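You operate a simulated robot arm through the tools that you are given. There is no shell and no other tool.

Carry out the task below with a simulated robot arm. There is one attempt and no reset: what you move stays moved.

## Task
Swap the black tip on the rod in the holder for the yellow one.
Fine: black tip into the middle of the grey case, new tip screwed tight, lid closed. Set down upright: tip.

The check looks at the end state, three seconds after you hand in, the way a careful person would. Anything else that was tipped, shoved, dropped, spilled or broken makes it a failure. A push-on lid holds only when it is set on centred and level and pressed home; a screw cap is set on level and turned clockwise until tight.

## Robot
A 6-joint arm with a two-finger parallel gripper, fixed in place. Base frame: the origin is on the floor under the middle of its stand, x ahead of it, y to its left, z up. Units: mm, degrees, N and s.
With the tool pointing down near the work surface it reaches from about 100 to 620 mm from the base axis. Its first joint turns from -66.0 to 66.0 degrees. Payload 2.45 kg.
Tool frame: the origin (TCP) lies between the finger pads and is the grasp point; the fingertips stand 24 mm ahead of it; z points along the fingers, y is the line along which they close. The gripper opens to 68 mm. The fingers are 17 mm wide and 10 mm thick; the gripper's body (40 by 70 mm) begins 41 mm behind the TCP.
Orientation is that of the tool frame in the base frame, as a unit quaternion [w, x, y, z]. With the fingers straight down and closing along the base's y, the tool's x points along the base's -x, its y along +y and its z along -z.

## Interface
- The arm moves only by the tool apply_moves. Its argument "series" is a list of rows, each an object of numbers (a shift or turn left out is 0, a gripper value left out holds the last): "tx", "ty", "tz": the shift along the base's x, y, z in mm; "ax", "ay", "az": the turn, a rotation vector about the base's x, y, z in degrees; "jaw": the finger opening in mm, from 0 to 68. In form: [{"tx": .., "ty": .., "tz": .., "ax": .., "ay": .., "az": .., "jaw": ..}, ...]. A call has 1 to 20 rows; each row shifts and turns the commanded pose from where the row before left it. A row lasts 0.2 s, in which the tool goes at most 50 mm and 8.6 degrees; a call with a longer step from one row to the next is refused whole, and so is a gripper value outside its range. A pose out of reach is approached as far as the arm can. The call stops where the force on the tool passes 60 N (or 10 N more than at its start, if that is more) or the arm is blocked; 0.2 s more then pass. The fingers move at their own pace (about 108 mm/s each) and stop on an object; they squeeze with about 26 N. The grip force told is the motor's: it shows also when the fingers shut on nothing. Time passes only in rows, and 0.2 s behind the last, so rows that do not move let the fingers close. The reply holds the time, the measured pose of the TCP, the force on the tool along the base axes, the opening and the grip force, in the units named above and with some noise, with the torque about the TCP (base axes, N m) and any sound that the robot's microphone picked up, and new pictures: "pictures" is both (left out), scene, wrist or none.
- Cameras (640 x 400 px; columns grow to the right, rows downward): "scene" is fixed at [178.2, 419.1, 1475.5]; the picture's right is [-0.66, -0.75, 0.00], its down [-0.36, 0.31, -0.88] and it looks along [0.66, -0.58, -0.48] (base axes); focal length 343 px, centre (320, 200). "wrist" rides on the gripper at [84, 11, -75] in the tool frame; the picture's right is [-0.13, 0.99, 0.00], its down [-0.60, -0.08, -0.79] and it looks along [-0.79, -0.10, 0.61] (tool axes); focal length 251 px, centre (320, 200). There is no depth. A picture from a camera that has moved, and an enlarged one, comes with that camera's place and axes in the base frame and with its lens.
- inspect(camera, box): a new picture of the part [left, top, right, bottom] of that camera's present view, enlarged. The clock stands still meanwhile.
- job_done(): hands the job in; it is judged then, once.

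Places have to be worked out from the pictures, the camera data and where the tool is seen. Open the gripper and draw the arm clear of the work before you hand the job in, unless the task says otherwise.

The tools are called after "Call:" by a JSON object that holds its "op" and its "data". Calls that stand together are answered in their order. apply_moves: Moves the arm, as the interface text tells. Its arguments: {"type":"object","properties":{"series":{"type":"array","items":{"type":"object","properties":{"tx":{"type":"number"},"ty":{"type":"number"},"tz":{"type":"number"},"ax":{"type":"number"},"ay":{"type":"number"},"az":{"type":"number"},"jaw":{"type":"number"}}}},"pictures":{"type":"string","enum":["both","scene","wrist","none"]}},"required":["series"]} The other tools are called the same way: inspect (camera, box) takes an enlarged picture of a part of a camera's view; job_done () hands the job in.

At the start:

```text
time: 0.0
ee_pos: [478.3, 71.6, 1243.1]
orientation: [0.0, 0.0, 1.0, 0.0]
contact_force: [0.9, 0.0, 0.4]
wrist_torque: [0.0, -0.01, -0.01]
grip_width: 67.9
gripper_force: 0.1
```

scene: 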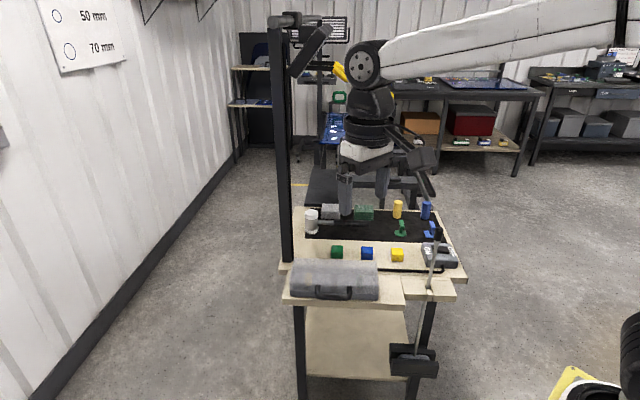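
wrist: 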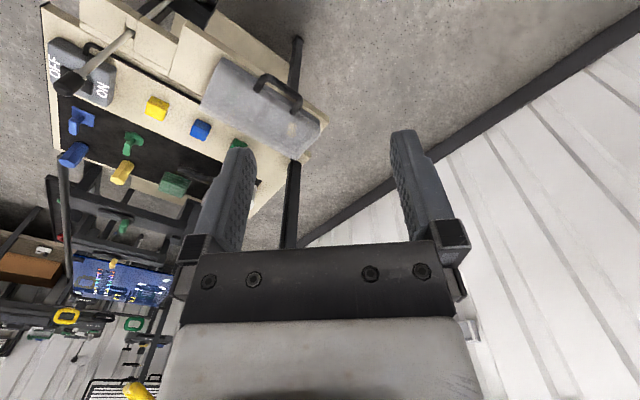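

I'll begin by looking closely at the workbench in both cameras to locate the rod, the tips and the grey case.

Call:
{"op": "inspect", "data": {"camera": "scene", "box": [270, 180, 480, 311]}}

Call:
{"op": "inspect", "data": {"camera": "scene", "box": [380, 190, 476, 250]}}

Call:
{"op": "inspect", "data": {"camera": "scene", "box": [380, 240, 476, 385]}}

Call:
{"op": "inspect", "data": {"camera": "wrist", "box": [30, 0, 350, 200]}}

```text
3.05 times, centred on (375, 246) of scene
camera zoom: at [178.2, 419.1, 1475.5], right [-0.66, -0.75, 0.0], down [-0.36, 0.31, -0.88], along [0.66, -0.58, -0.48], focal length 1046 px, centre (152, 61)
```

zoom: 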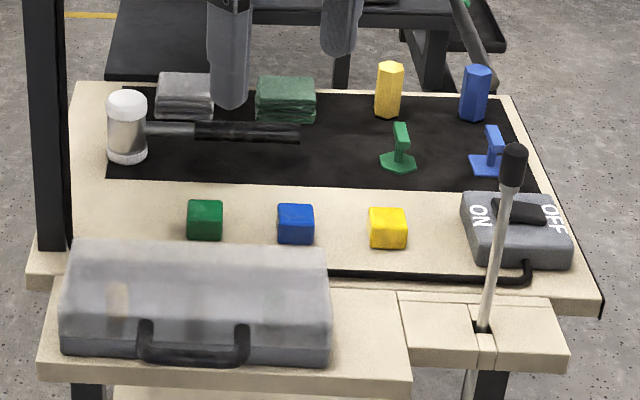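

```text
6.67 times, centred on (428, 220) of scene
camera zoom: at [178.2, 419.1, 1475.5], right [-0.66, -0.75, 0.0], down [-0.36, 0.31, -0.88], along [0.66, -0.58, -0.48], focal length 2287 px, centre (-400, 67)
```

zoom: 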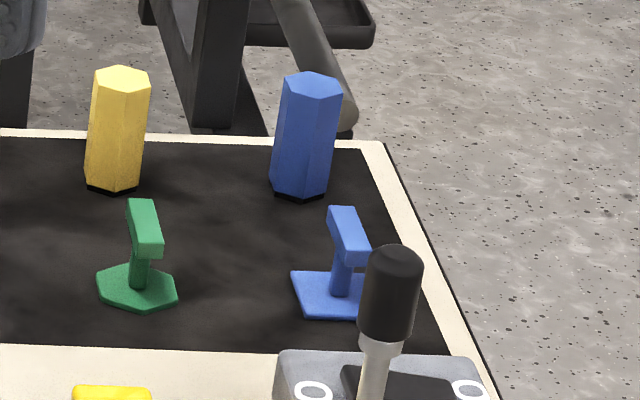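

```text
2.76 times, centred on (428, 312) of scene
camera zoom: at [178.2, 419.1, 1475.5], right [-0.66, -0.75, 0.0], down [-0.36, 0.31, -0.88], along [0.66, -0.58, -0.48], focal length 946 px, centre (22, -110)
```

zoom: 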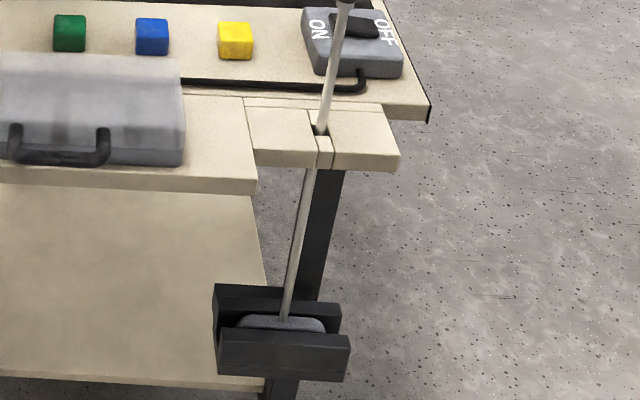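

```text
2.00 times, centred on (190, 100) of wrist
camera zoom: at [394.1, 82.8, 1318.0], right [0.13, 0.99, 0.0], down [0.6, -0.08, 0.79], along [0.79, -0.1, -0.61], focal length 503 px, centre (580, 400)
```

zoom: 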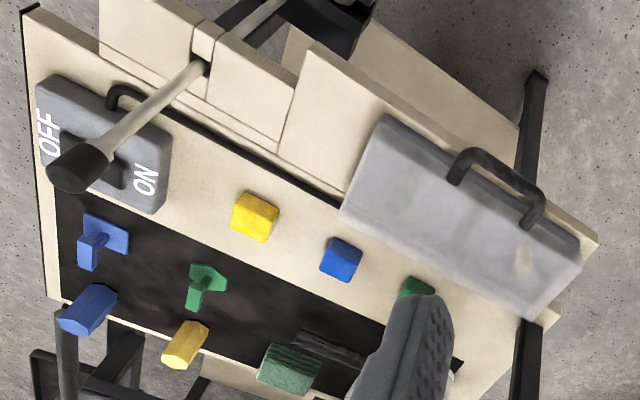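

The black tip sits on top of a near-vertical rod at roughly (522, -278, 990). I'll zoom in on the frosted grey case and on the rod tip before moving anything.

Call:
{"op": "inspect", "data": {"camera": "scene", "box": [280, 250, 390, 319]}}

Call:
{"op": "inspect", "data": {"camera": "wrist", "box": [190, 40, 340, 170]}}

Call:
{"op": "inspect", "data": {"camera": "scene", "box": [410, 215, 466, 300]}}

Call:
{"op": "inspect", "data": {"camera": "wrist", "box": [40, 0, 180, 120]}}

```text
5.80 times, centred on (335, 284) of scene
camera zoom: at [178.2, 419.1, 1475.5], right [-0.66, -0.75, 0.0], down [-0.36, 0.31, -0.88], along [0.66, -0.58, -0.48], focal length 1989 px, centre (233, -290)
```

zoom: 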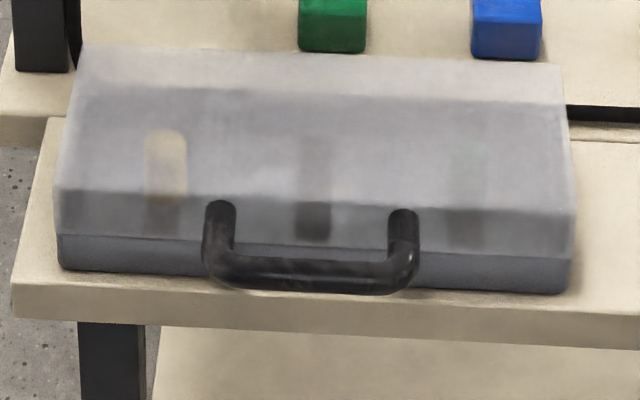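

```text
3.08 times, centred on (265, 105) of wrist
camera zoom: at [394.1, 82.8, 1318.0], right [0.13, 0.99, 0.0], down [0.6, -0.08, 0.79], along [0.79, -0.1, -0.61], focal length 774 px, centre (489, 492)
```

zoom: 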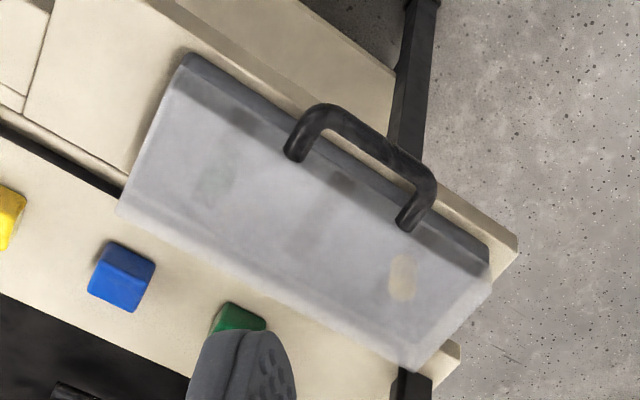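

```text
4.71 times, centred on (438, 258) of scene
camera zoom: at [178.2, 419.1, 1475.5], right [-0.66, -0.75, 0.0], down [-0.36, 0.31, -0.88], along [0.66, -0.58, -0.48], focal length 1614 px, centre (-235, -71)
```

zoom: 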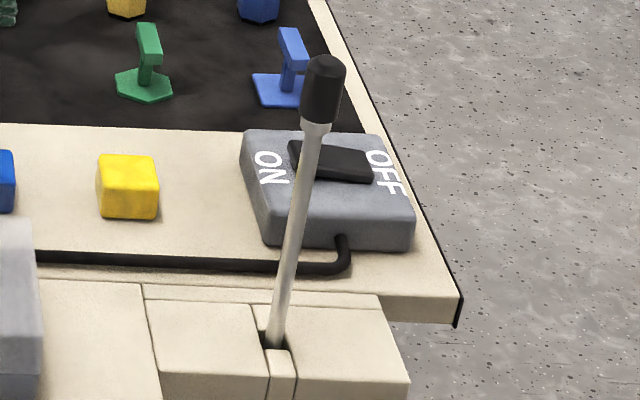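

```text
3.33 times, centred on (110, 60) of wrist
camera zoom: at [394.1, 82.8, 1318.0], right [0.13, 0.99, 0.0], down [0.6, -0.08, 0.79], along [0.79, -0.1, -0.61], focal length 838 px, centre (1020, 667)
```

zoom: 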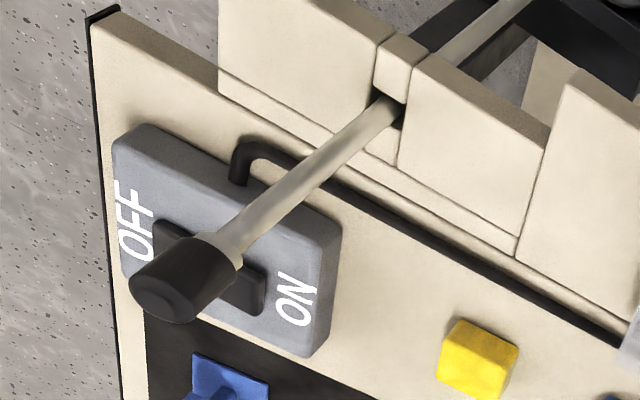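

The case has a frosted lid with a handle on its front, and I can make out a yellowish tip on one side, a dark middle slot and a greenish one on the other side. I'll move the hand lower and nearer the case, staying well above everything, for a better look.

Call:
{"op": "apply_moves", "data": {"series": [{"tx": 1, "ty": -20, "tz": -35}, {"tx": 1, "ty": -20, "tz": -35}, {"tx": 1, "ty": -20, "tz": -35}, {"tx": 1, "ty": -20, "tz": -35}, {}]}}

```text
time: 1.2
ee_pos: [481.8, -8.1, 1103.0]
orientation: [0.001, 0.0, 1.0, 0.0]
contact_force: [0.2, 0.7, 0.2]
wrist_torque: [0.0, -0.03, 0.01]
grip_width: 68.2
gripper_force: 0.0
camera wrist: at [397.4, 3.8, 1177.5], right [0.13, 0.99, 0.0], down [0.6, -0.08, 0.79], along [0.79, -0.1, -0.61], focal length 251 px, centre (320, 200)
```

scene: 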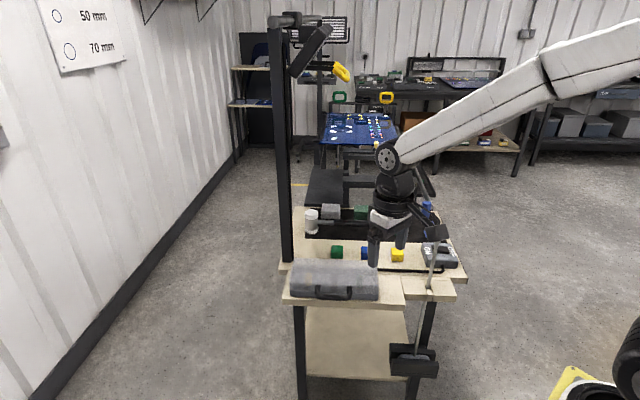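
wrist: 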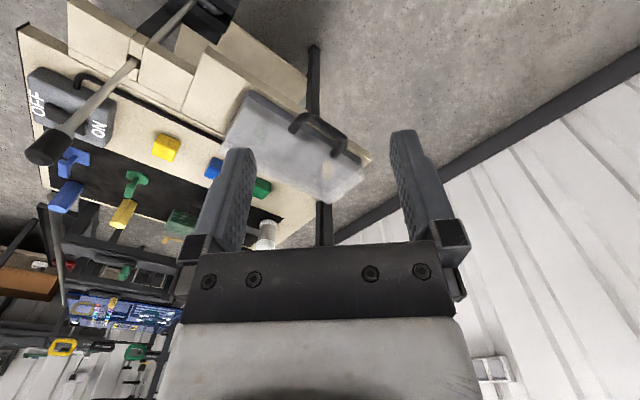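

The hand moved as expected. Two-view triangulation puts the black tip top near (513, -252, 1012) and the case handle near (628, -70, 840). I'll get a closer look at the case by enlarging the wrist view.

Call:
{"op": "inspect", "data": {"camera": "wrist", "box": [200, 80, 380, 215]}}

Call:
{"op": "inspect", "data": {"camera": "wrist", "box": [10, 0, 210, 180]}}

```text
2.96 times, centred on (290, 148) of wrist
camera zoom: at [397.4, 3.8, 1177.5], right [0.13, 0.99, 0.0], down [0.6, -0.08, 0.79], along [0.79, -0.1, -0.61], focal length 745 px, centre (409, 356)
```

zoom: 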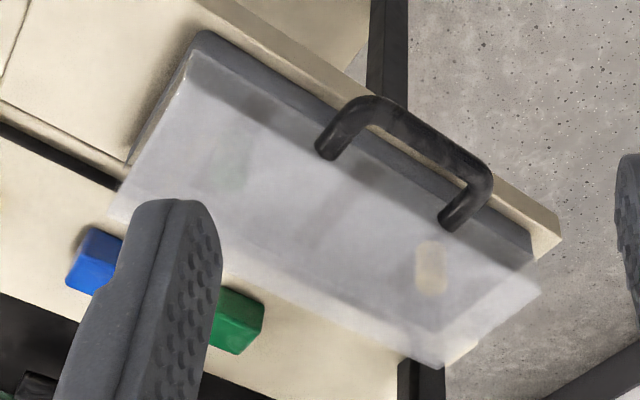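

```text
2.22 times, centred on (110, 90) of wrist
camera zoom: at [397.4, 3.8, 1177.5], right [0.13, 0.99, 0.0], down [0.6, -0.08, 0.79], along [0.79, -0.1, -0.61], focal length 559 px, centre (787, 444)
```

zoom: 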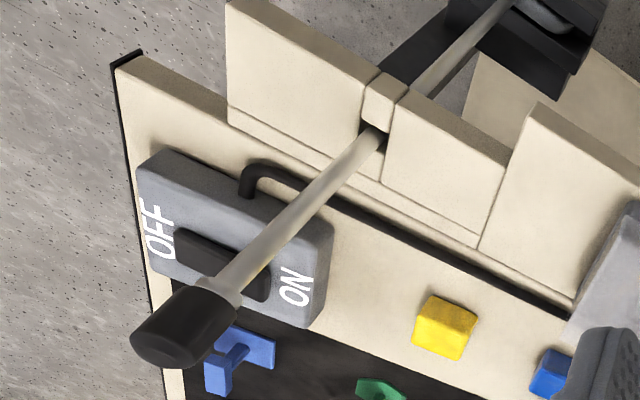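

The case's front edge seems to run from about (560,-108) to (730,37) with the handle facing the robot/scene camera. I'll move closer, still ~100 mm above everything, to pin this down.

Call:
{"op": "apply_moves", "data": {"series": [{"tx": 14, "ty": -8, "tz": -25}, {"tx": 14, "ty": -8, "tz": -25}, {"tx": 14, "ty": -8, "tz": -25}, {"tx": 14, "ty": -8, "tz": -25}, {}]}}

Call:
{"op": "inspect", "data": {"camera": "wrist", "box": [200, 0, 520, 200]}}

Call:
{"op": "inspect", "data": {"camera": "scene", "box": [270, 180, 480, 311]}}

```text
time: 2.4
ee_pos: [537.9, -41.0, 1001.7]
orientation: [0.0, 0.0, 1.0, 0.0]
contact_force: [-0.5, 0.2, 1.0]
wrist_torque: [0.02, 0.0, 0.03]
grip_width: 67.8
gripper_force: 0.1
camera wrist: at [452.8, -29.8, 1076.9], right [0.13, 0.99, 0.0], down [0.6, -0.08, 0.79], along [0.79, -0.1, -0.61], focal length 251 px, centre (320, 200)
```

scene: 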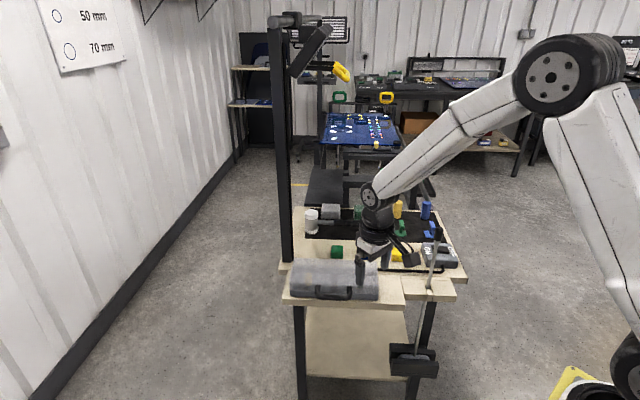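
wrist: 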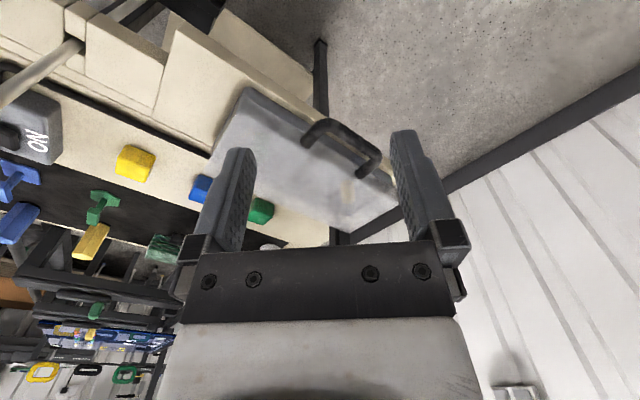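

```text
2.00 times, centred on (360, 100) of wrist
camera zoom: at [452.8, -29.8, 1076.9], right [0.13, 0.99, 0.0], down [0.6, -0.08, 0.79], along [0.79, -0.1, -0.61], focal length 503 px, centre (240, 400)
```

zoom: 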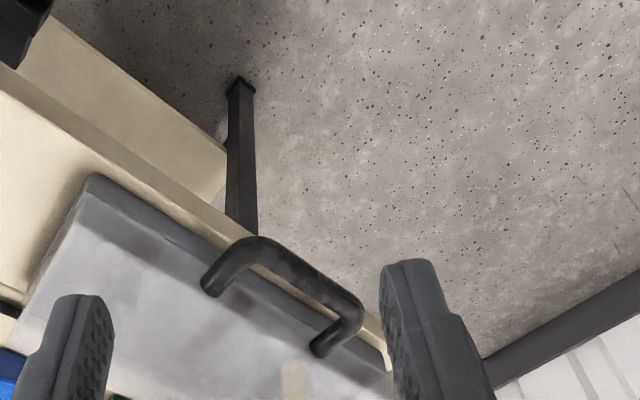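

```text
3.05 times, centred on (375, 246) of scene
camera zoom: at [178.2, 419.1, 1475.5], right [-0.66, -0.75, 0.0], down [-0.36, 0.31, -0.88], along [0.66, -0.58, -0.48], focal length 1046 px, centre (152, 61)
```

zoom: 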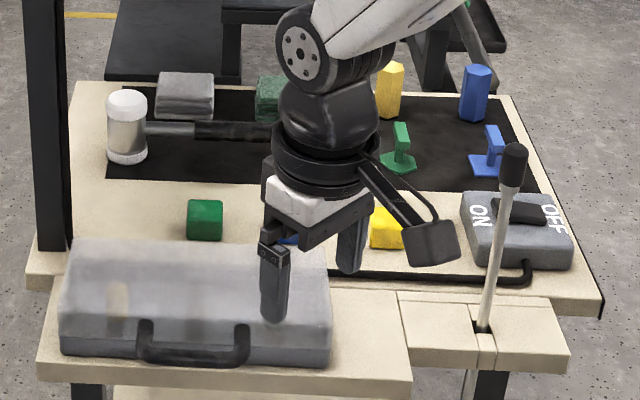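

Combining both cameras, the handle feet are near (619,-65,872) and (676,-8,872), so the case lies at about 45°, centre near (673,-70). I'll test how far out the arm really reaches with the tool pointing down, staying at z≈1000, clear of everything.

Call:
{"op": "apply_moves", "data": {"series": [{"tx": 30, "ty": -5}, {"tx": 30, "ty": -5}, {"tx": 30, "ty": -5}, {"tx": 30, "ty": -5}, {}]}}

Call:
{"op": "inspect", "data": {"camera": "scene", "box": [270, 180, 480, 311]}}

```text
time: 3.6
ee_pos: [657.3, -58.3, 1001.5]
orientation: [0.0, -0.001, 1.0, -0.001]
contact_force: [-0.4, 0.4, 0.3]
wrist_torque: [0.01, 0.02, 0.03]
grip_width: 68.1
gripper_force: 0.1
camera wrist: at [572.7, -47.3, 1077.3], right [0.13, 0.99, 0.0], down [0.6, -0.08, 0.79], along [0.79, -0.1, -0.61], focal length 251 px, centre (320, 200)
```

scene: 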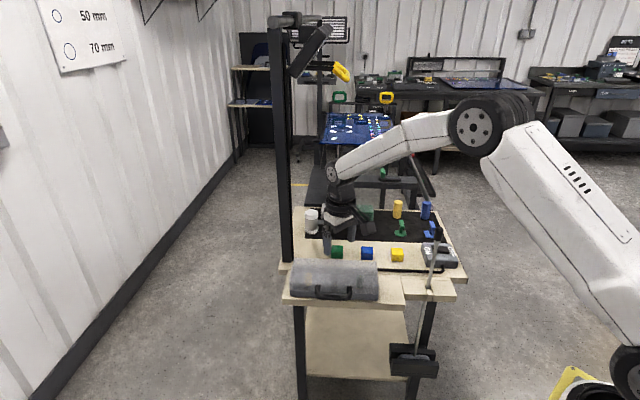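
wrist: 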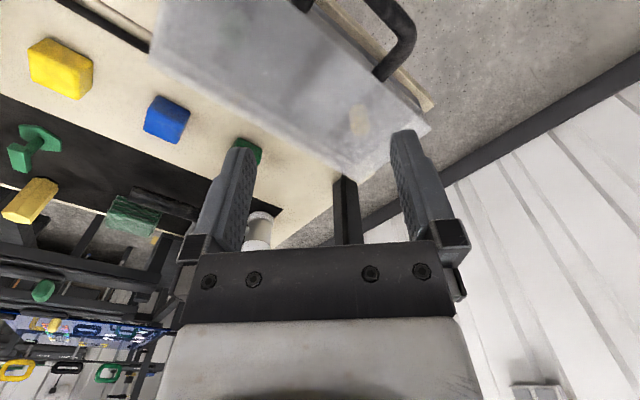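

```text
3.05 times, centred on (375, 246) of scene
camera zoom: at [178.2, 419.1, 1475.5], right [-0.66, -0.75, 0.0], down [-0.36, 0.31, -0.88], along [0.66, -0.58, -0.48], focal length 1046 px, centre (152, 61)
```

zoom: 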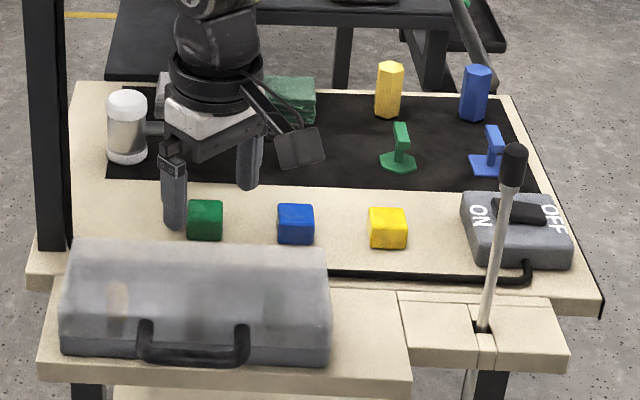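

The arm reached r=660 tool-down without trouble. Now I'll enlarge the wrist view of the case from this closer pose.

Call:
{"op": "inspect", "data": {"camera": "wrist", "box": [130, 0, 450, 200]}}

Call:
{"op": "inspect", "data": {"camera": "wrist", "box": [280, 0, 440, 100]}}

```text
2.00 times, centred on (290, 100) of wrist
camera zoom: at [572.7, -47.3, 1077.3], right [0.13, 0.99, 0.0], down [0.6, -0.08, 0.79], along [0.79, -0.1, -0.61], focal length 503 px, centre (380, 400)
```

zoom: 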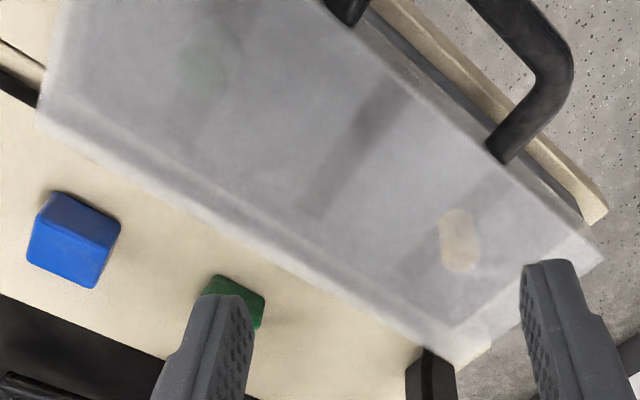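

```text
4.00 times, centred on (360, 50) of wrist
camera zoom: at [572.7, -47.3, 1077.3], right [0.13, 0.99, 0.0], down [0.6, -0.08, 0.79], along [0.79, -0.1, -0.61], focal length 1006 px, centre (160, 800)
```

zoom: 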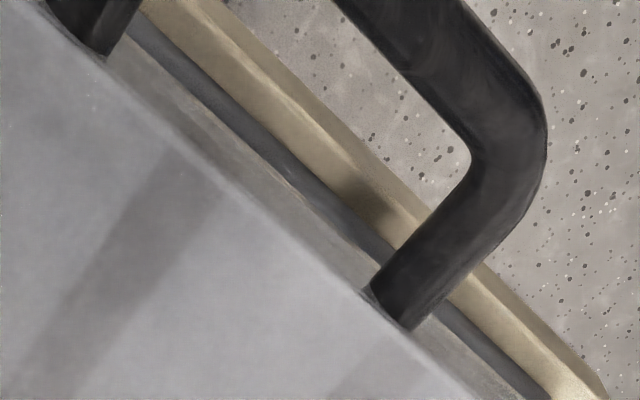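

The case has three cross-channels: green tip one side, empty middle, yellow tip standing at the other; the handle bar sits ~31 mm in front of the lid at about z=868. Before using the handle I'll test the tool-down reach further out above the hinge side.

Call:
{"op": "apply_moves", "data": {"series": [{"tx": 22, "ty": -18}, {"tx": 22, "ty": -18}, {"tx": 22, "ty": -18}, {}]}}

Call:
{"op": "inspect", "data": {"camera": "wrist", "box": [130, 0, 450, 200]}}

Call:
{"op": "inspect", "data": {"camera": "scene", "box": [270, 180, 480, 311]}}

```text
time: 4.6
ee_pos: [723.5, -114.2, 1002.8]
orientation: [0.0, 0.0, 1.0, 0.0]
contact_force: [-1.1, 0.5, 0.4]
wrist_torque: [-0.01, -0.02, -0.01]
grip_width: 68.0
gripper_force: 0.0
camera wrist: at [639.2, -103.0, 1078.2], right [0.13, 0.99, 0.0], down [0.6, -0.08, 0.79], along [0.79, -0.1, -0.61], focal length 251 px, centre (320, 200)
```

scene: 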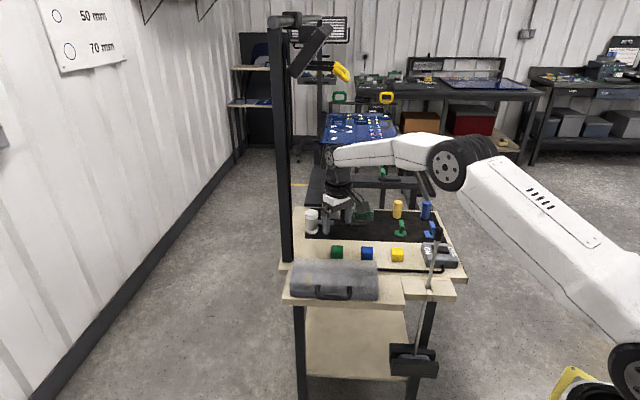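
wrist: 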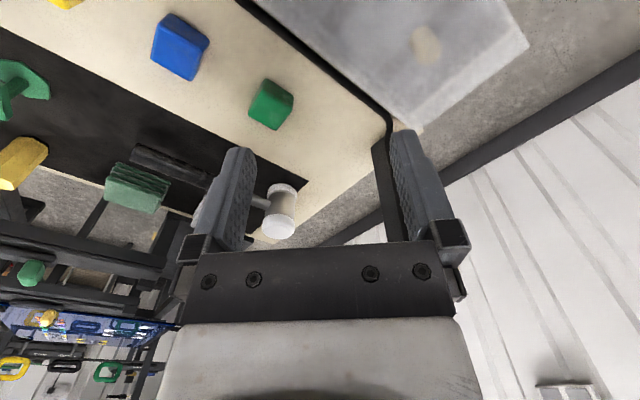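

```text
2.00 times, centred on (290, 100) of wrist
camera zoom: at [639.2, -103.0, 1078.2], right [0.13, 0.99, 0.0], down [0.6, -0.08, 0.79], along [0.79, -0.1, -0.61], focal length 503 px, centre (380, 400)
```

zoom: 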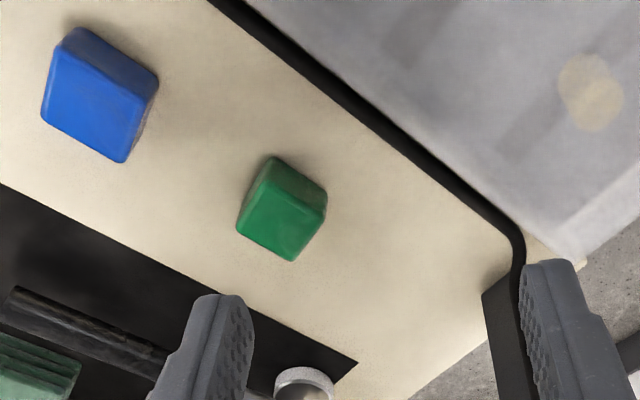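

```text
3.05 times, centred on (375, 246) of scene
camera zoom: at [178.2, 419.1, 1475.5], right [-0.66, -0.75, 0.0], down [-0.36, 0.31, -0.88], along [0.66, -0.58, -0.48], focal length 1046 px, centre (152, 61)
```

zoom: 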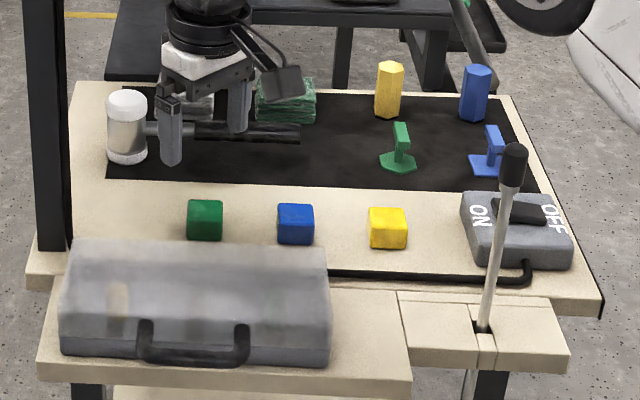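

The arm reaches r=732 tool-down, so the case is fully in reach; the yellow tip seems to stand near (734,-30) with its top around z=868. Now I'll return above the handle bar (≈(625,-19)), turning the gripper ~43° so that the fingers close across the bar.

Call:
{"op": "apply_moves", "data": {"series": [{"tx": -16.3, "ty": 15.8, "az": 7.23}, {"tx": -16.3, "ty": 15.8, "az": 7.23}, {"tx": -16.3, "ty": 15.8, "az": 7.23}, {"tx": -16.3, "ty": 15.8, "az": 7.23}, {"tx": -16.3, "ty": 15.8, "az": 7.23}, {"tx": -16.3, "ty": 15.8, "az": 7.23, "jaw": 28}, {"tz": -20}, {"tz": -20}, {}]}}

Call:
{"op": "inspect", "data": {"camera": "wrist", "box": [160, 0, 480, 200]}}

Call:
{"op": "inspect", "data": {"camera": "scene", "box": [280, 200, 408, 310]}}

```text
time: 6.6
ee_pos: [627.3, -18.7, 963.1]
orientation: [-0.001, -0.37, 0.929, 0.001]
contact_force: [0.0, 0.2, 0.1]
wrist_torque: [-0.01, 0.0, 0.01]
grip_width: 28.1
gripper_force: 0.0
camera wrist: at [557.8, -68.7, 1037.9], right [-0.59, 0.81, 0.0], down [0.49, 0.36, 0.79], along [0.64, 0.47, -0.61], focal length 251 px, centre (320, 200)
```

scene: 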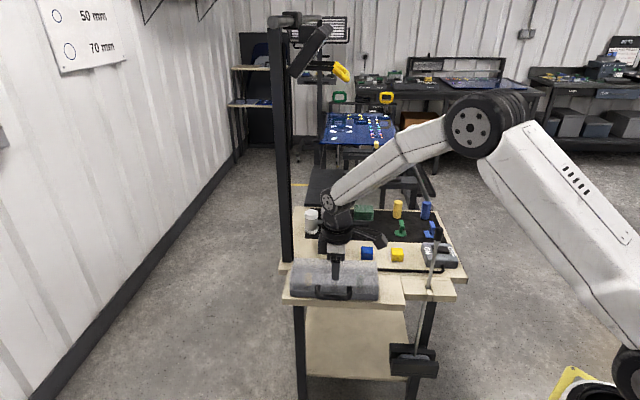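
wrist: 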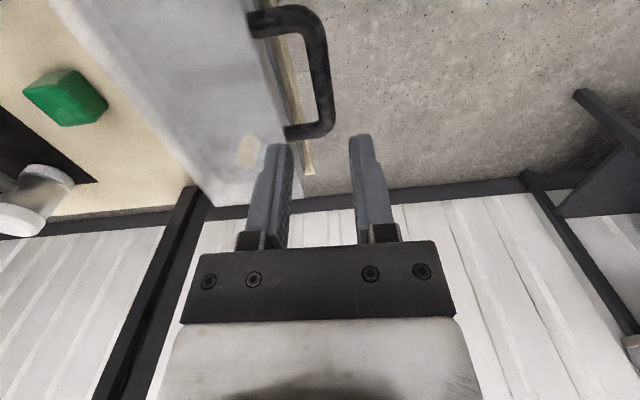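

```text
2.00 times, centred on (320, 100) of wrist
camera zoom: at [557.8, -68.7, 1037.9], right [-0.59, 0.81, 0.0], down [0.49, 0.36, 0.79], along [0.64, 0.47, -0.61], focal length 503 px, centre (320, 400)
```

zoom: 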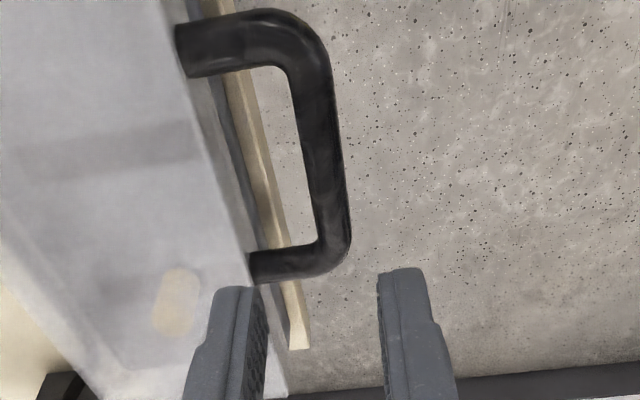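

```text
3.64 times, centred on (344, 255) of scene
camera zoom: at [178.2, 419.1, 1475.5], right [-0.66, -0.75, 0.0], down [-0.36, 0.31, -0.88], along [0.66, -0.58, -0.48], focal length 1248 px, centre (233, 0)
```

zoom: 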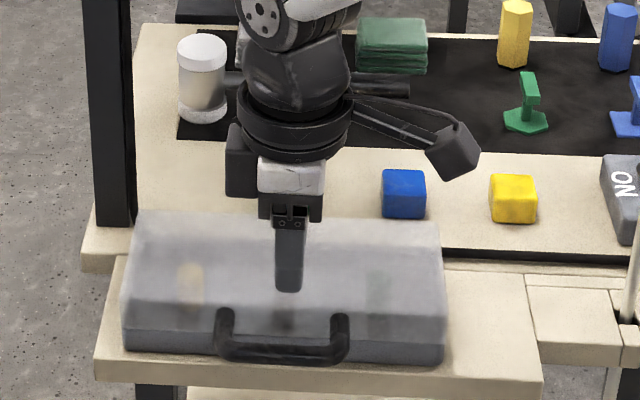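

The bar's mid projects right under the TCP (≈(625,-19), within 1–2 mm), fingers straddling it. I'll descend 90 mm to put the bar between the pads (fingertips ≈ z 849, still above the board at ~832), then check.

Call:
{"op": "apply_moves", "data": {"series": [{"tx": -1, "ty": 0, "tz": -18}, {"tx": -1, "tz": -18}, {"tz": -18}, {"tz": -18}, {"tz": -18}, {}]}}

Call:
{"op": "inspect", "data": {"camera": "scene", "box": [290, 240, 386, 305]}}

Call:
{"op": "inspect", "data": {"camera": "wrist", "box": [160, 0, 480, 200]}}

```text
time: 8.0
ee_pos: [627.1, -18.7, 873.2]
orientation: [0.0, -0.37, 0.929, 0.0]
contact_force: [0.5, -0.1, -0.2]
wrist_torque: [-0.02, -0.01, -0.02]
grip_width: 27.9
gripper_force: 0.0
camera wrist: at [557.6, -68.7, 948.6], right [-0.59, 0.81, 0.0], down [0.49, 0.36, 0.79], along [0.64, 0.47, -0.61], focal length 251 px, centre (320, 200)
```

scene: 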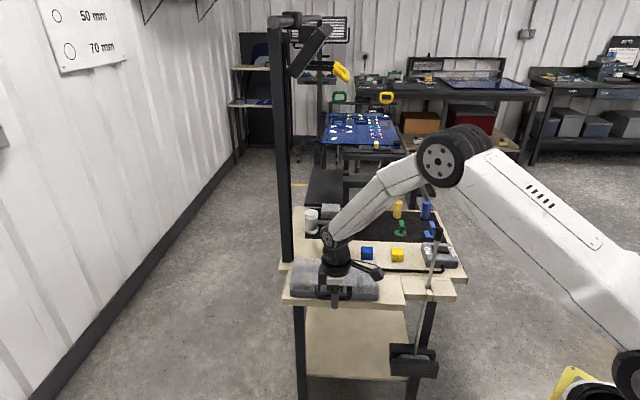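
wrist: 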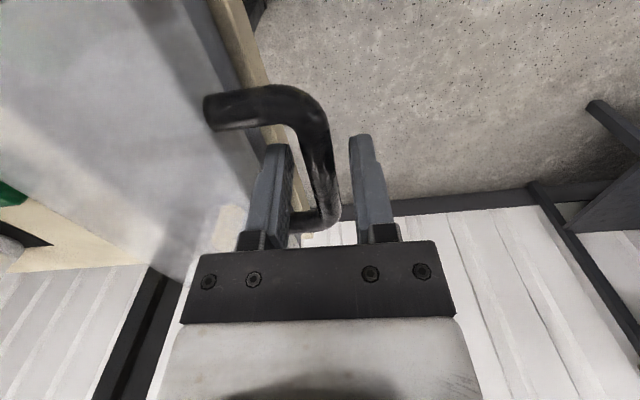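

```text
6.15 times, centred on (338, 272) of scene
camera zoom: at [178.2, 419.1, 1475.5], right [-0.66, -0.75, 0.0], down [-0.36, 0.31, -0.88], along [0.66, -0.58, -0.48], focal length 2111 px, centre (209, -246)
```

zoom: 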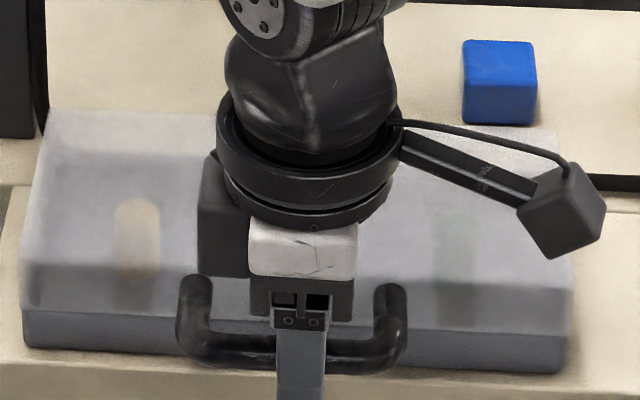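

```text
2.00 times, centred on (320, 100) of wrist
camera zoom: at [557.6, -68.7, 948.6], right [-0.59, 0.81, 0.0], down [0.49, 0.36, 0.79], along [0.64, 0.47, -0.61], focal length 503 px, centre (320, 400)
```

zoom: 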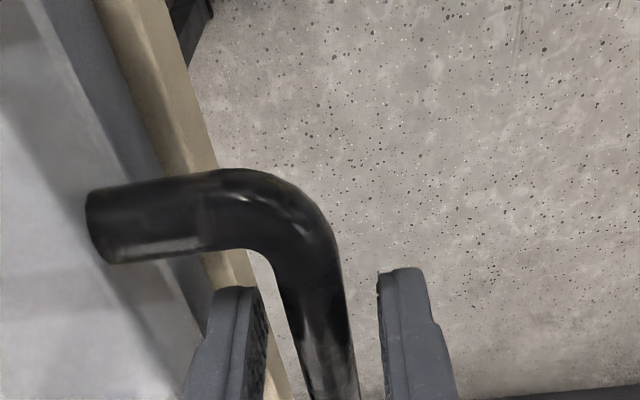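

The bar is cleanly between the pads. I'll close on it and read the width, then lift slightly to learn how the lid opens.

Call:
{"op": "apply_moves", "data": {"series": [{"jaw": 4}, {"jaw": 4}, {"jaw": 4}], "pictures": "none"}}

Call:
{"op": "apply_moves", "data": {"series": [{"tz": 4}, {"tz": 4}, {"tz": 4}, {}]}}

Call:
{"op": "inspect", "data": {"camera": "scene", "box": [280, 230, 400, 310]}}

```text
time: 8.8
ee_pos: [626.7, -20.4, 873.2]
orientation: [0.0, -0.37, 0.929, 0.0]
contact_force: [2.4, -2.9, -1.2]
wrist_torque: [0.0, 0.0, 0.24]
grip_width: 13.2
gripper_force: 33.5
```

```text
time: 9.8
ee_pos: [628.2, -21.1, 885.3]
orientation: [0.003, -0.369, 0.929, -0.002]
contact_force: [22.0, -17.9, -6.8]
wrist_torque: [-0.31, -0.06, 0.27]
grip_width: 13.6
gripper_force: 33.8
camera wrist: at [558.5, -70.2, 960.1], right [-0.59, 0.81, 0.0], down [0.49, 0.36, 0.8], along [0.65, 0.46, -0.61], focal length 251 px, centre (320, 200)
```

scene: 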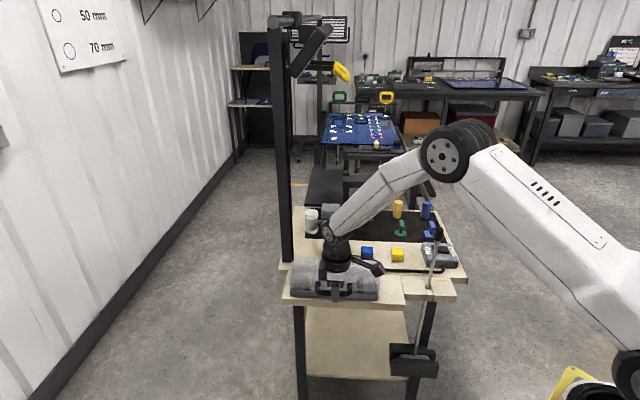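
wrist: 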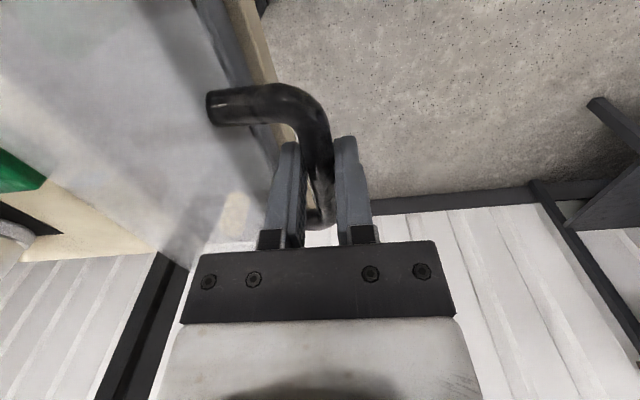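

```text
5.00 times, centred on (340, 270) of scene
camera zoom: at [179.0, 418.7, 1475.6], right [-0.66, -0.75, 0.0], down [-0.36, 0.31, -0.88], along [0.66, -0.58, -0.48], focal length 1715 px, centre (220, -150)
```

zoom: 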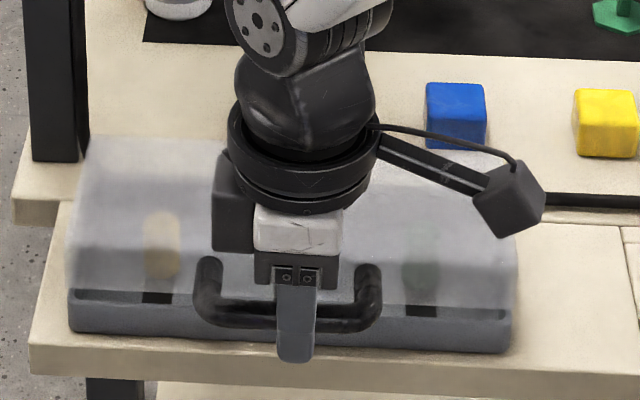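

The front of the lid rises while a -n (toward the back edge) pull appears, so the lid is hinged at the back edge. I'll follow the hinge arc in small steps, watching the force.

Call:
{"op": "apply_moves", "data": {"series": [{"tx": 1.2, "ty": -1.3, "tz": 2}, {"tx": 1.8, "ty": -1.9, "tz": 8}, {"tx": 2.0, "ty": -2.1, "tz": 8}, {}], "pictures": "scene"}}

Call:
{"op": "inspect", "data": {"camera": "scene", "box": [280, 230, 400, 310]}}

```text
time: 10.8
ee_pos: [631.5, -24.1, 902.8]
orientation: [0.0, -0.37, 0.929, 0.0]
contact_force: [13.1, -15.2, -9.3]
wrist_torque: [-0.05, -0.02, 0.24]
grip_width: 13.6
gripper_force: 33.4
```

scene: 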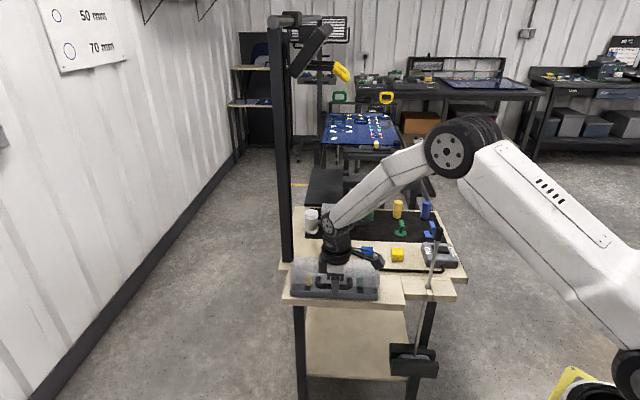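

```text
5.00 times, centred on (340, 270) of scene
camera zoom: at [178.7, 418.7, 1475.6], right [-0.66, -0.75, 0.0], down [-0.36, 0.31, -0.88], along [0.66, -0.58, -0.48], focal length 1715 px, centre (220, -150)
```

zoom: 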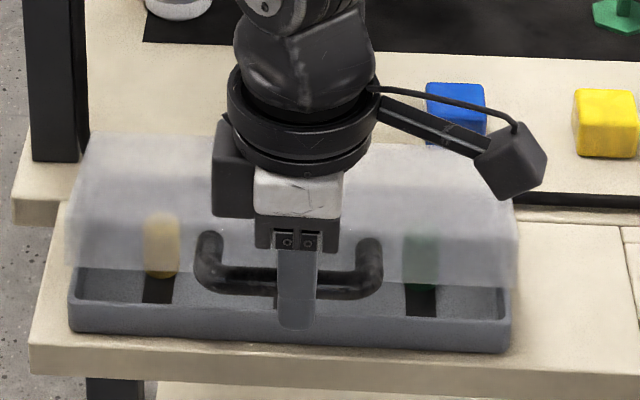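

The lid follows; about 20 N of backward pull remains, so I add a bit more backward motion and continue the arc to ~30° opening.

Call:
{"op": "apply_moves", "data": {"series": [{"tx": 2.95, "ty": -3.12, "tz": 8.6}, {"tx": 2.95, "ty": -3.12, "tz": 8.6}, {"tx": 3.37, "ty": -3.56, "tz": 7.85}, {"tx": 3.37, "ty": -3.56, "tz": 7.85}, {}], "pictures": "none"}}

Call:
{"op": "inspect", "data": {"camera": "scene", "box": [280, 230, 400, 310]}}

```text
time: 12.0
ee_pos: [643.4, -36.9, 937.0]
orientation: [-0.001, -0.37, 0.929, 0.001]
contact_force: [0.6, 18.1, 6.3]
wrist_torque: [0.11, 0.3, 0.24]
grip_width: 13.5
gripper_force: 33.5
```

```text
5.00 times, centred on (340, 270) of scene
camera zoom: at [178.1, 419.7, 1475.4], right [-0.66, -0.75, 0.0], down [-0.36, 0.31, -0.88], along [0.66, -0.58, -0.47], focal length 1715 px, centre (220, -150)
```

zoom: 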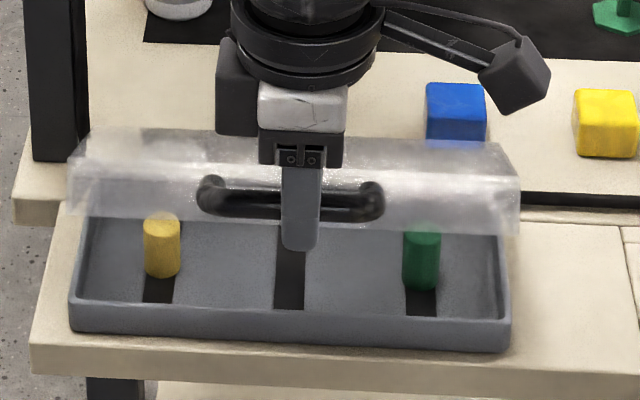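

The tray is now visible: yellow tip standing at left, green at right, empty middle channel. Force flipped slightly outward (~13 N), so I trim the arc and carry on to ~47° opening.

Call:
{"op": "apply_moves", "data": {"series": [{"tx": 4.15, "ty": -3.65, "tz": 8.5}, {"tx": 4.15, "ty": -3.65, "tz": 8.5}, {"tx": 4.85, "ty": -4.85, "tz": 6.2}, {"tx": 4.85, "ty": -4.85, "tz": 6.2}, {}], "pictures": "none"}}

Call:
{"op": "inspect", "data": {"camera": "scene", "box": [280, 220, 400, 310]}}

```text
time: 13.2
ee_pos: [662.3, -55.0, 965.3]
orientation: [0.0, -0.37, 0.929, 0.0]
contact_force: [-1.1, 9.8, 8.1]
wrist_torque: [0.04, 0.09, 0.35]
grip_width: 13.6
gripper_force: 33.3
```

```text
4.44 times, centred on (340, 265) of scene
camera zoom: at [178.0, 419.4, 1475.5], right [-0.66, -0.75, 0.0], down [-0.36, 0.31, -0.88], along [0.66, -0.58, -0.47], focal length 1525 px, centre (231, -89)
```

zoom: 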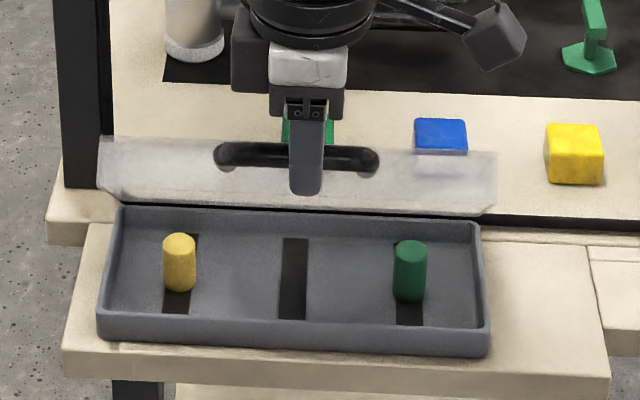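

Forces are small and the lid is swinging nicely (~47°). Continue along the arc to about 70°.

Call:
{"op": "apply_moves", "data": {"series": [{"tx": 5.45, "ty": -5.1, "tz": 5.45}, {"tx": 5.45, "ty": -5.1, "tz": 5.45}, {"tx": 5.9, "ty": -5.9, "tz": 4.1}, {"tx": 5.9, "ty": -5.9, "tz": 4.1}, {"tx": 6.2, "ty": -6.2, "tz": 2.85}, {"tx": 6.2, "ty": -6.2, "tz": 2.85}, {}], "pictures": "none"}}

Call:
{"op": "inspect", "data": {"camera": "scene", "box": [280, 220, 400, 310]}}

```text
time: 14.8
ee_pos: [695.9, -89.5, 990.0]
orientation: [0.0, -0.37, 0.929, -0.001]
contact_force: [-2.1, -0.3, 3.9]
wrist_torque: [-0.19, 0.26, 0.47]
grip_width: 13.5
gripper_force: 33.3
```

```text
4.44 times, centred on (340, 265) of scene
camera zoom: at [178.1, 419.1, 1475.5], right [-0.66, -0.75, 0.0], down [-0.36, 0.31, -0.88], along [0.66, -0.58, -0.48], focal length 1525 px, centre (231, -89)
```

zoom: 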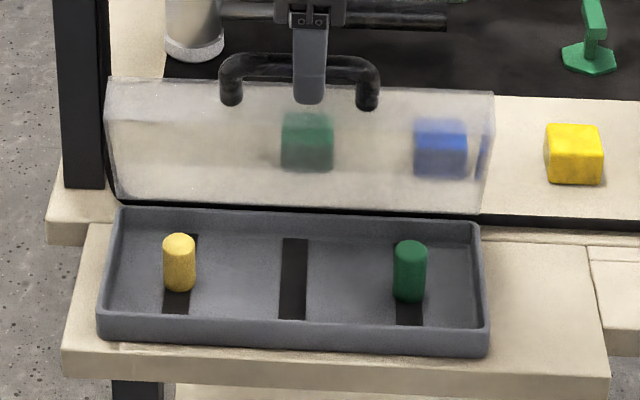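

Continue to bring the lid just past vertical, in small rows with the force watched.

Call:
{"op": "apply_moves", "data": {"series": [{"tx": 6.45, "ty": -6.45, "tz": 1.35}, {"tx": 6.45, "ty": -6.45, "tz": 1.35}, {"tx": 6.55, "ty": -6.55, "tz": 0.3}, {"tx": 6.55, "ty": -6.55, "tz": 0.3}, {"tx": 4.95, "ty": -4.95, "tz": -0.6}, {"tx": 4.95, "ty": -4.95, "tz": -0.6}, {}], "pictures": "none"}}

Call:
{"op": "inspect", "data": {"camera": "scene", "box": [280, 200, 400, 310]}}

Call:
{"op": "inspect", "data": {"camera": "wrist", "box": [0, 0, 640, 400]}}

```text
time: 16.4
ee_pos: [732.5, -125.8, 993.4]
orientation: [0.0, -0.368, 0.93, -0.001]
contact_force: [-7.3, -9.4, 7.8]
wrist_torque: [0.11, -0.14, 0.53]
grip_width: 13.9
gripper_force: 33.9
```

```text
3.64 times, centred on (340, 255) of scene
camera zoom: at [177.8, 418.9, 1475.7], right [-0.66, -0.75, 0.0], down [-0.36, 0.31, -0.88], along [0.66, -0.58, -0.48], focal length 1248 px, centre (247, 0)
```

zoom: 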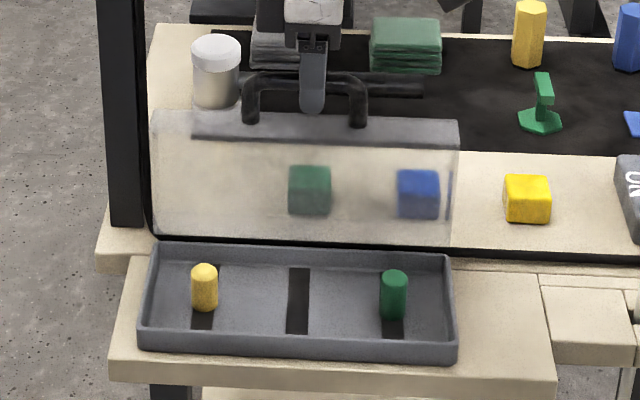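

```text
1.00 times, centred on (320, 200) of wrist (not enlarged: the box is as wide or as high as the picture)
camera zoom: at [663.5, -175.6, 1068.6], right [-0.59, 0.81, 0.0], down [0.49, 0.36, 0.79], along [0.64, 0.46, -0.61], focal length 251 px, centre (320, 200)
```

zoom: 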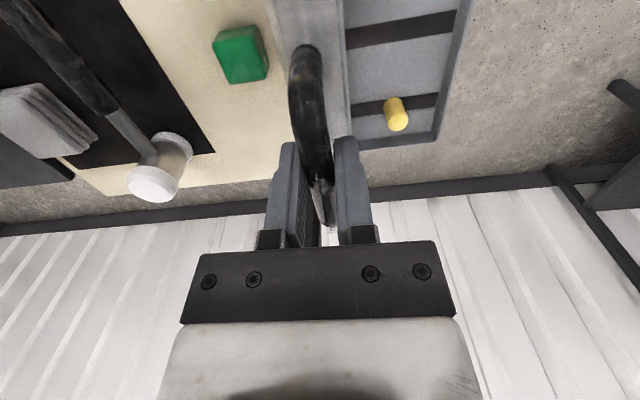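

Lid is about vertical with no stop felt. I'll carry it a further ~12° back, watching for a stop force.

Call:
{"op": "apply_moves", "data": {"series": [{"tx": 4.6, "ty": -5.0, "tz": -1.3}, {"tx": 4.6, "ty": -5.0, "tz": -1.3}, {"tx": 4.7, "ty": -4.7, "tz": -2.0}, {"tx": 4.7, "ty": -4.7, "tz": -2.1}, {}], "pictures": "none"}}

Call:
{"op": "inspect", "data": {"camera": "scene", "box": [280, 200, 400, 310]}}

```text
time: 17.6
ee_pos: [751.6, -144.5, 987.0]
orientation: [0.002, -0.37, 0.929, -0.001]
contact_force: [-1.0, -9.1, 18.3]
wrist_torque: [-0.16, 0.05, 0.61]
grip_width: 13.8
gripper_force: 33.6
```

```text
3.64 times, centred on (340, 255) of scene
camera zoom: at [177.7, 419.0, 1475.6], right [-0.66, -0.75, 0.0], down [-0.36, 0.31, -0.88], along [0.66, -0.58, -0.47], focal length 1248 px, centre (247, 0)
```

zoom: 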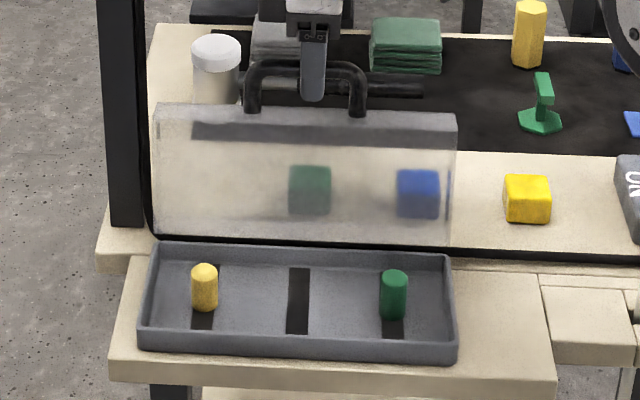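

No clear stop yet; the tool is pushed slightly up. I'll raise it 1 mm and continue a few degrees more, looking for the hinge's stop.

Call:
{"op": "apply_moves", "data": {"series": [{"tx": 4.4, "ty": -4.6, "tz": -1.2}, {"tx": 4.4, "ty": -4.6, "tz": -2.4}, {}], "pictures": "none"}}

Call:
{"op": "inspect", "data": {"camera": "scene", "box": [280, 200, 400, 310]}}

```text
time: 18.4
ee_pos: [754.3, -149.5, 978.7]
orientation: [-0.002, -0.372, 0.928, 0.003]
contact_force: [-9.2, 20.6, -1.6]
wrist_torque: [-0.08, -0.04, 0.08]
grip_width: 23.2
gripper_force: 11.1
out of reach, approached as far as the arm can: row 2
```

```text
3.64 times, centred on (340, 255) of scene
camera zoom: at [177.8, 419.8, 1475.4], right [-0.66, -0.75, 0.0], down [-0.36, 0.31, -0.88], along [0.66, -0.58, -0.47], focal length 1248 px, centre (247, 0)
```

zoom: 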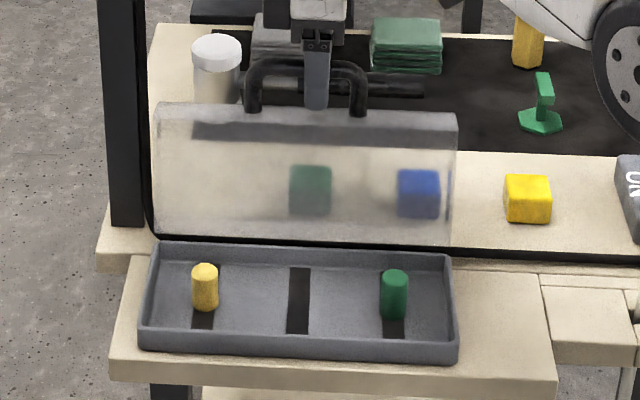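

The lid seems to have met its stop (push back of ~21 N) and the arm its reach limit; the fingers got spread to 23 mm. I'll lift slightly, then open the jaw a bit and see whether the lid stays.

Call:
{"op": "apply_moves", "data": {"series": [{"tx": -3, "ty": 3, "tz": 4}, {"tx": -1.5, "ty": 1.5, "tz": 2}, {}]}}

Call:
{"op": "inspect", "data": {"camera": "scene", "box": [300, 200, 380, 250]}}

Call:
{"op": "inspect", "data": {"camera": "wrist", "box": [200, 0, 440, 250]}}

```text
time: 19.2
ee_pos: [748.5, -149.6, 987.1]
orientation: [0.0, -0.37, 0.929, 0.0]
contact_force: [-14.1, 9.3, -4.8]
wrist_torque: [-0.01, 0.11, 0.17]
grip_width: 16.9
gripper_force: 7.5
camera wrist: at [679.9, -199.3, 1062.0], right [-0.59, 0.81, 0.0], down [0.5, 0.36, 0.79], along [0.64, 0.46, -0.61], focal length 251 px, centre (320, 200)
```

scene: 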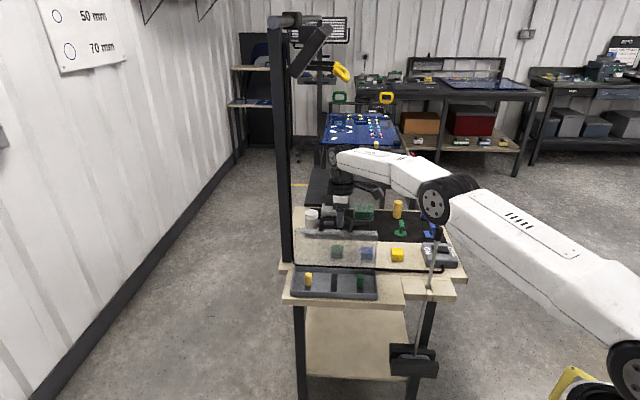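
wrist: 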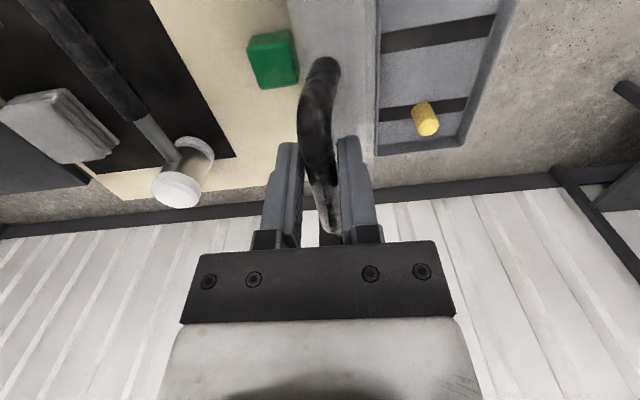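

```text
8.00 times, centred on (340, 225) of scene
camera zoom: at [178.0, 419.4, 1475.5], right [-0.66, -0.75, 0.0], down [-0.36, 0.31, -0.88], along [0.66, -0.58, -0.47], focal length 2745 px, centre (160, 0)
```

zoom: 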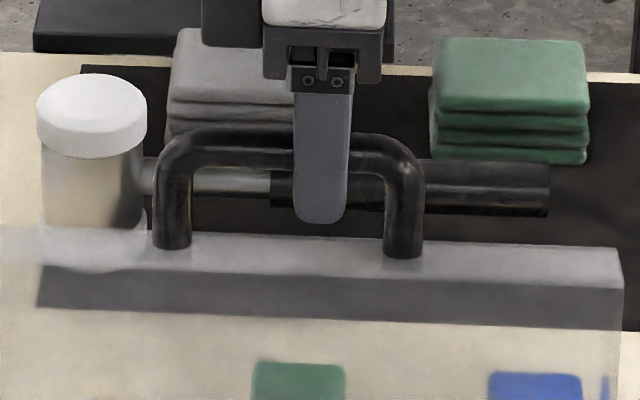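

```text
1.60 times, centred on (320, 125) of wrist
camera zoom: at [679.9, -199.3, 1062.0], right [-0.59, 0.81, 0.0], down [0.5, 0.36, 0.79], along [0.64, 0.46, -0.61], focal length 402 px, centre (320, 320)
```

zoom: 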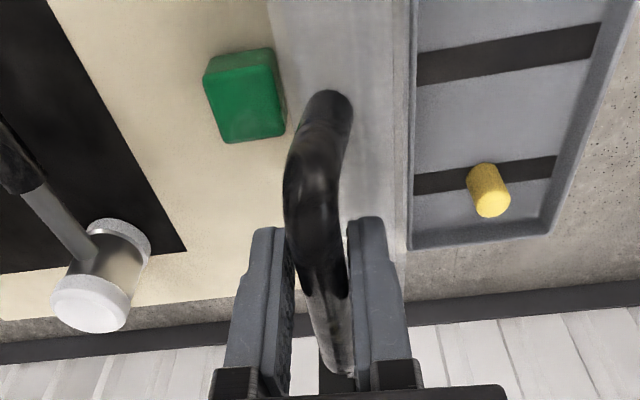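

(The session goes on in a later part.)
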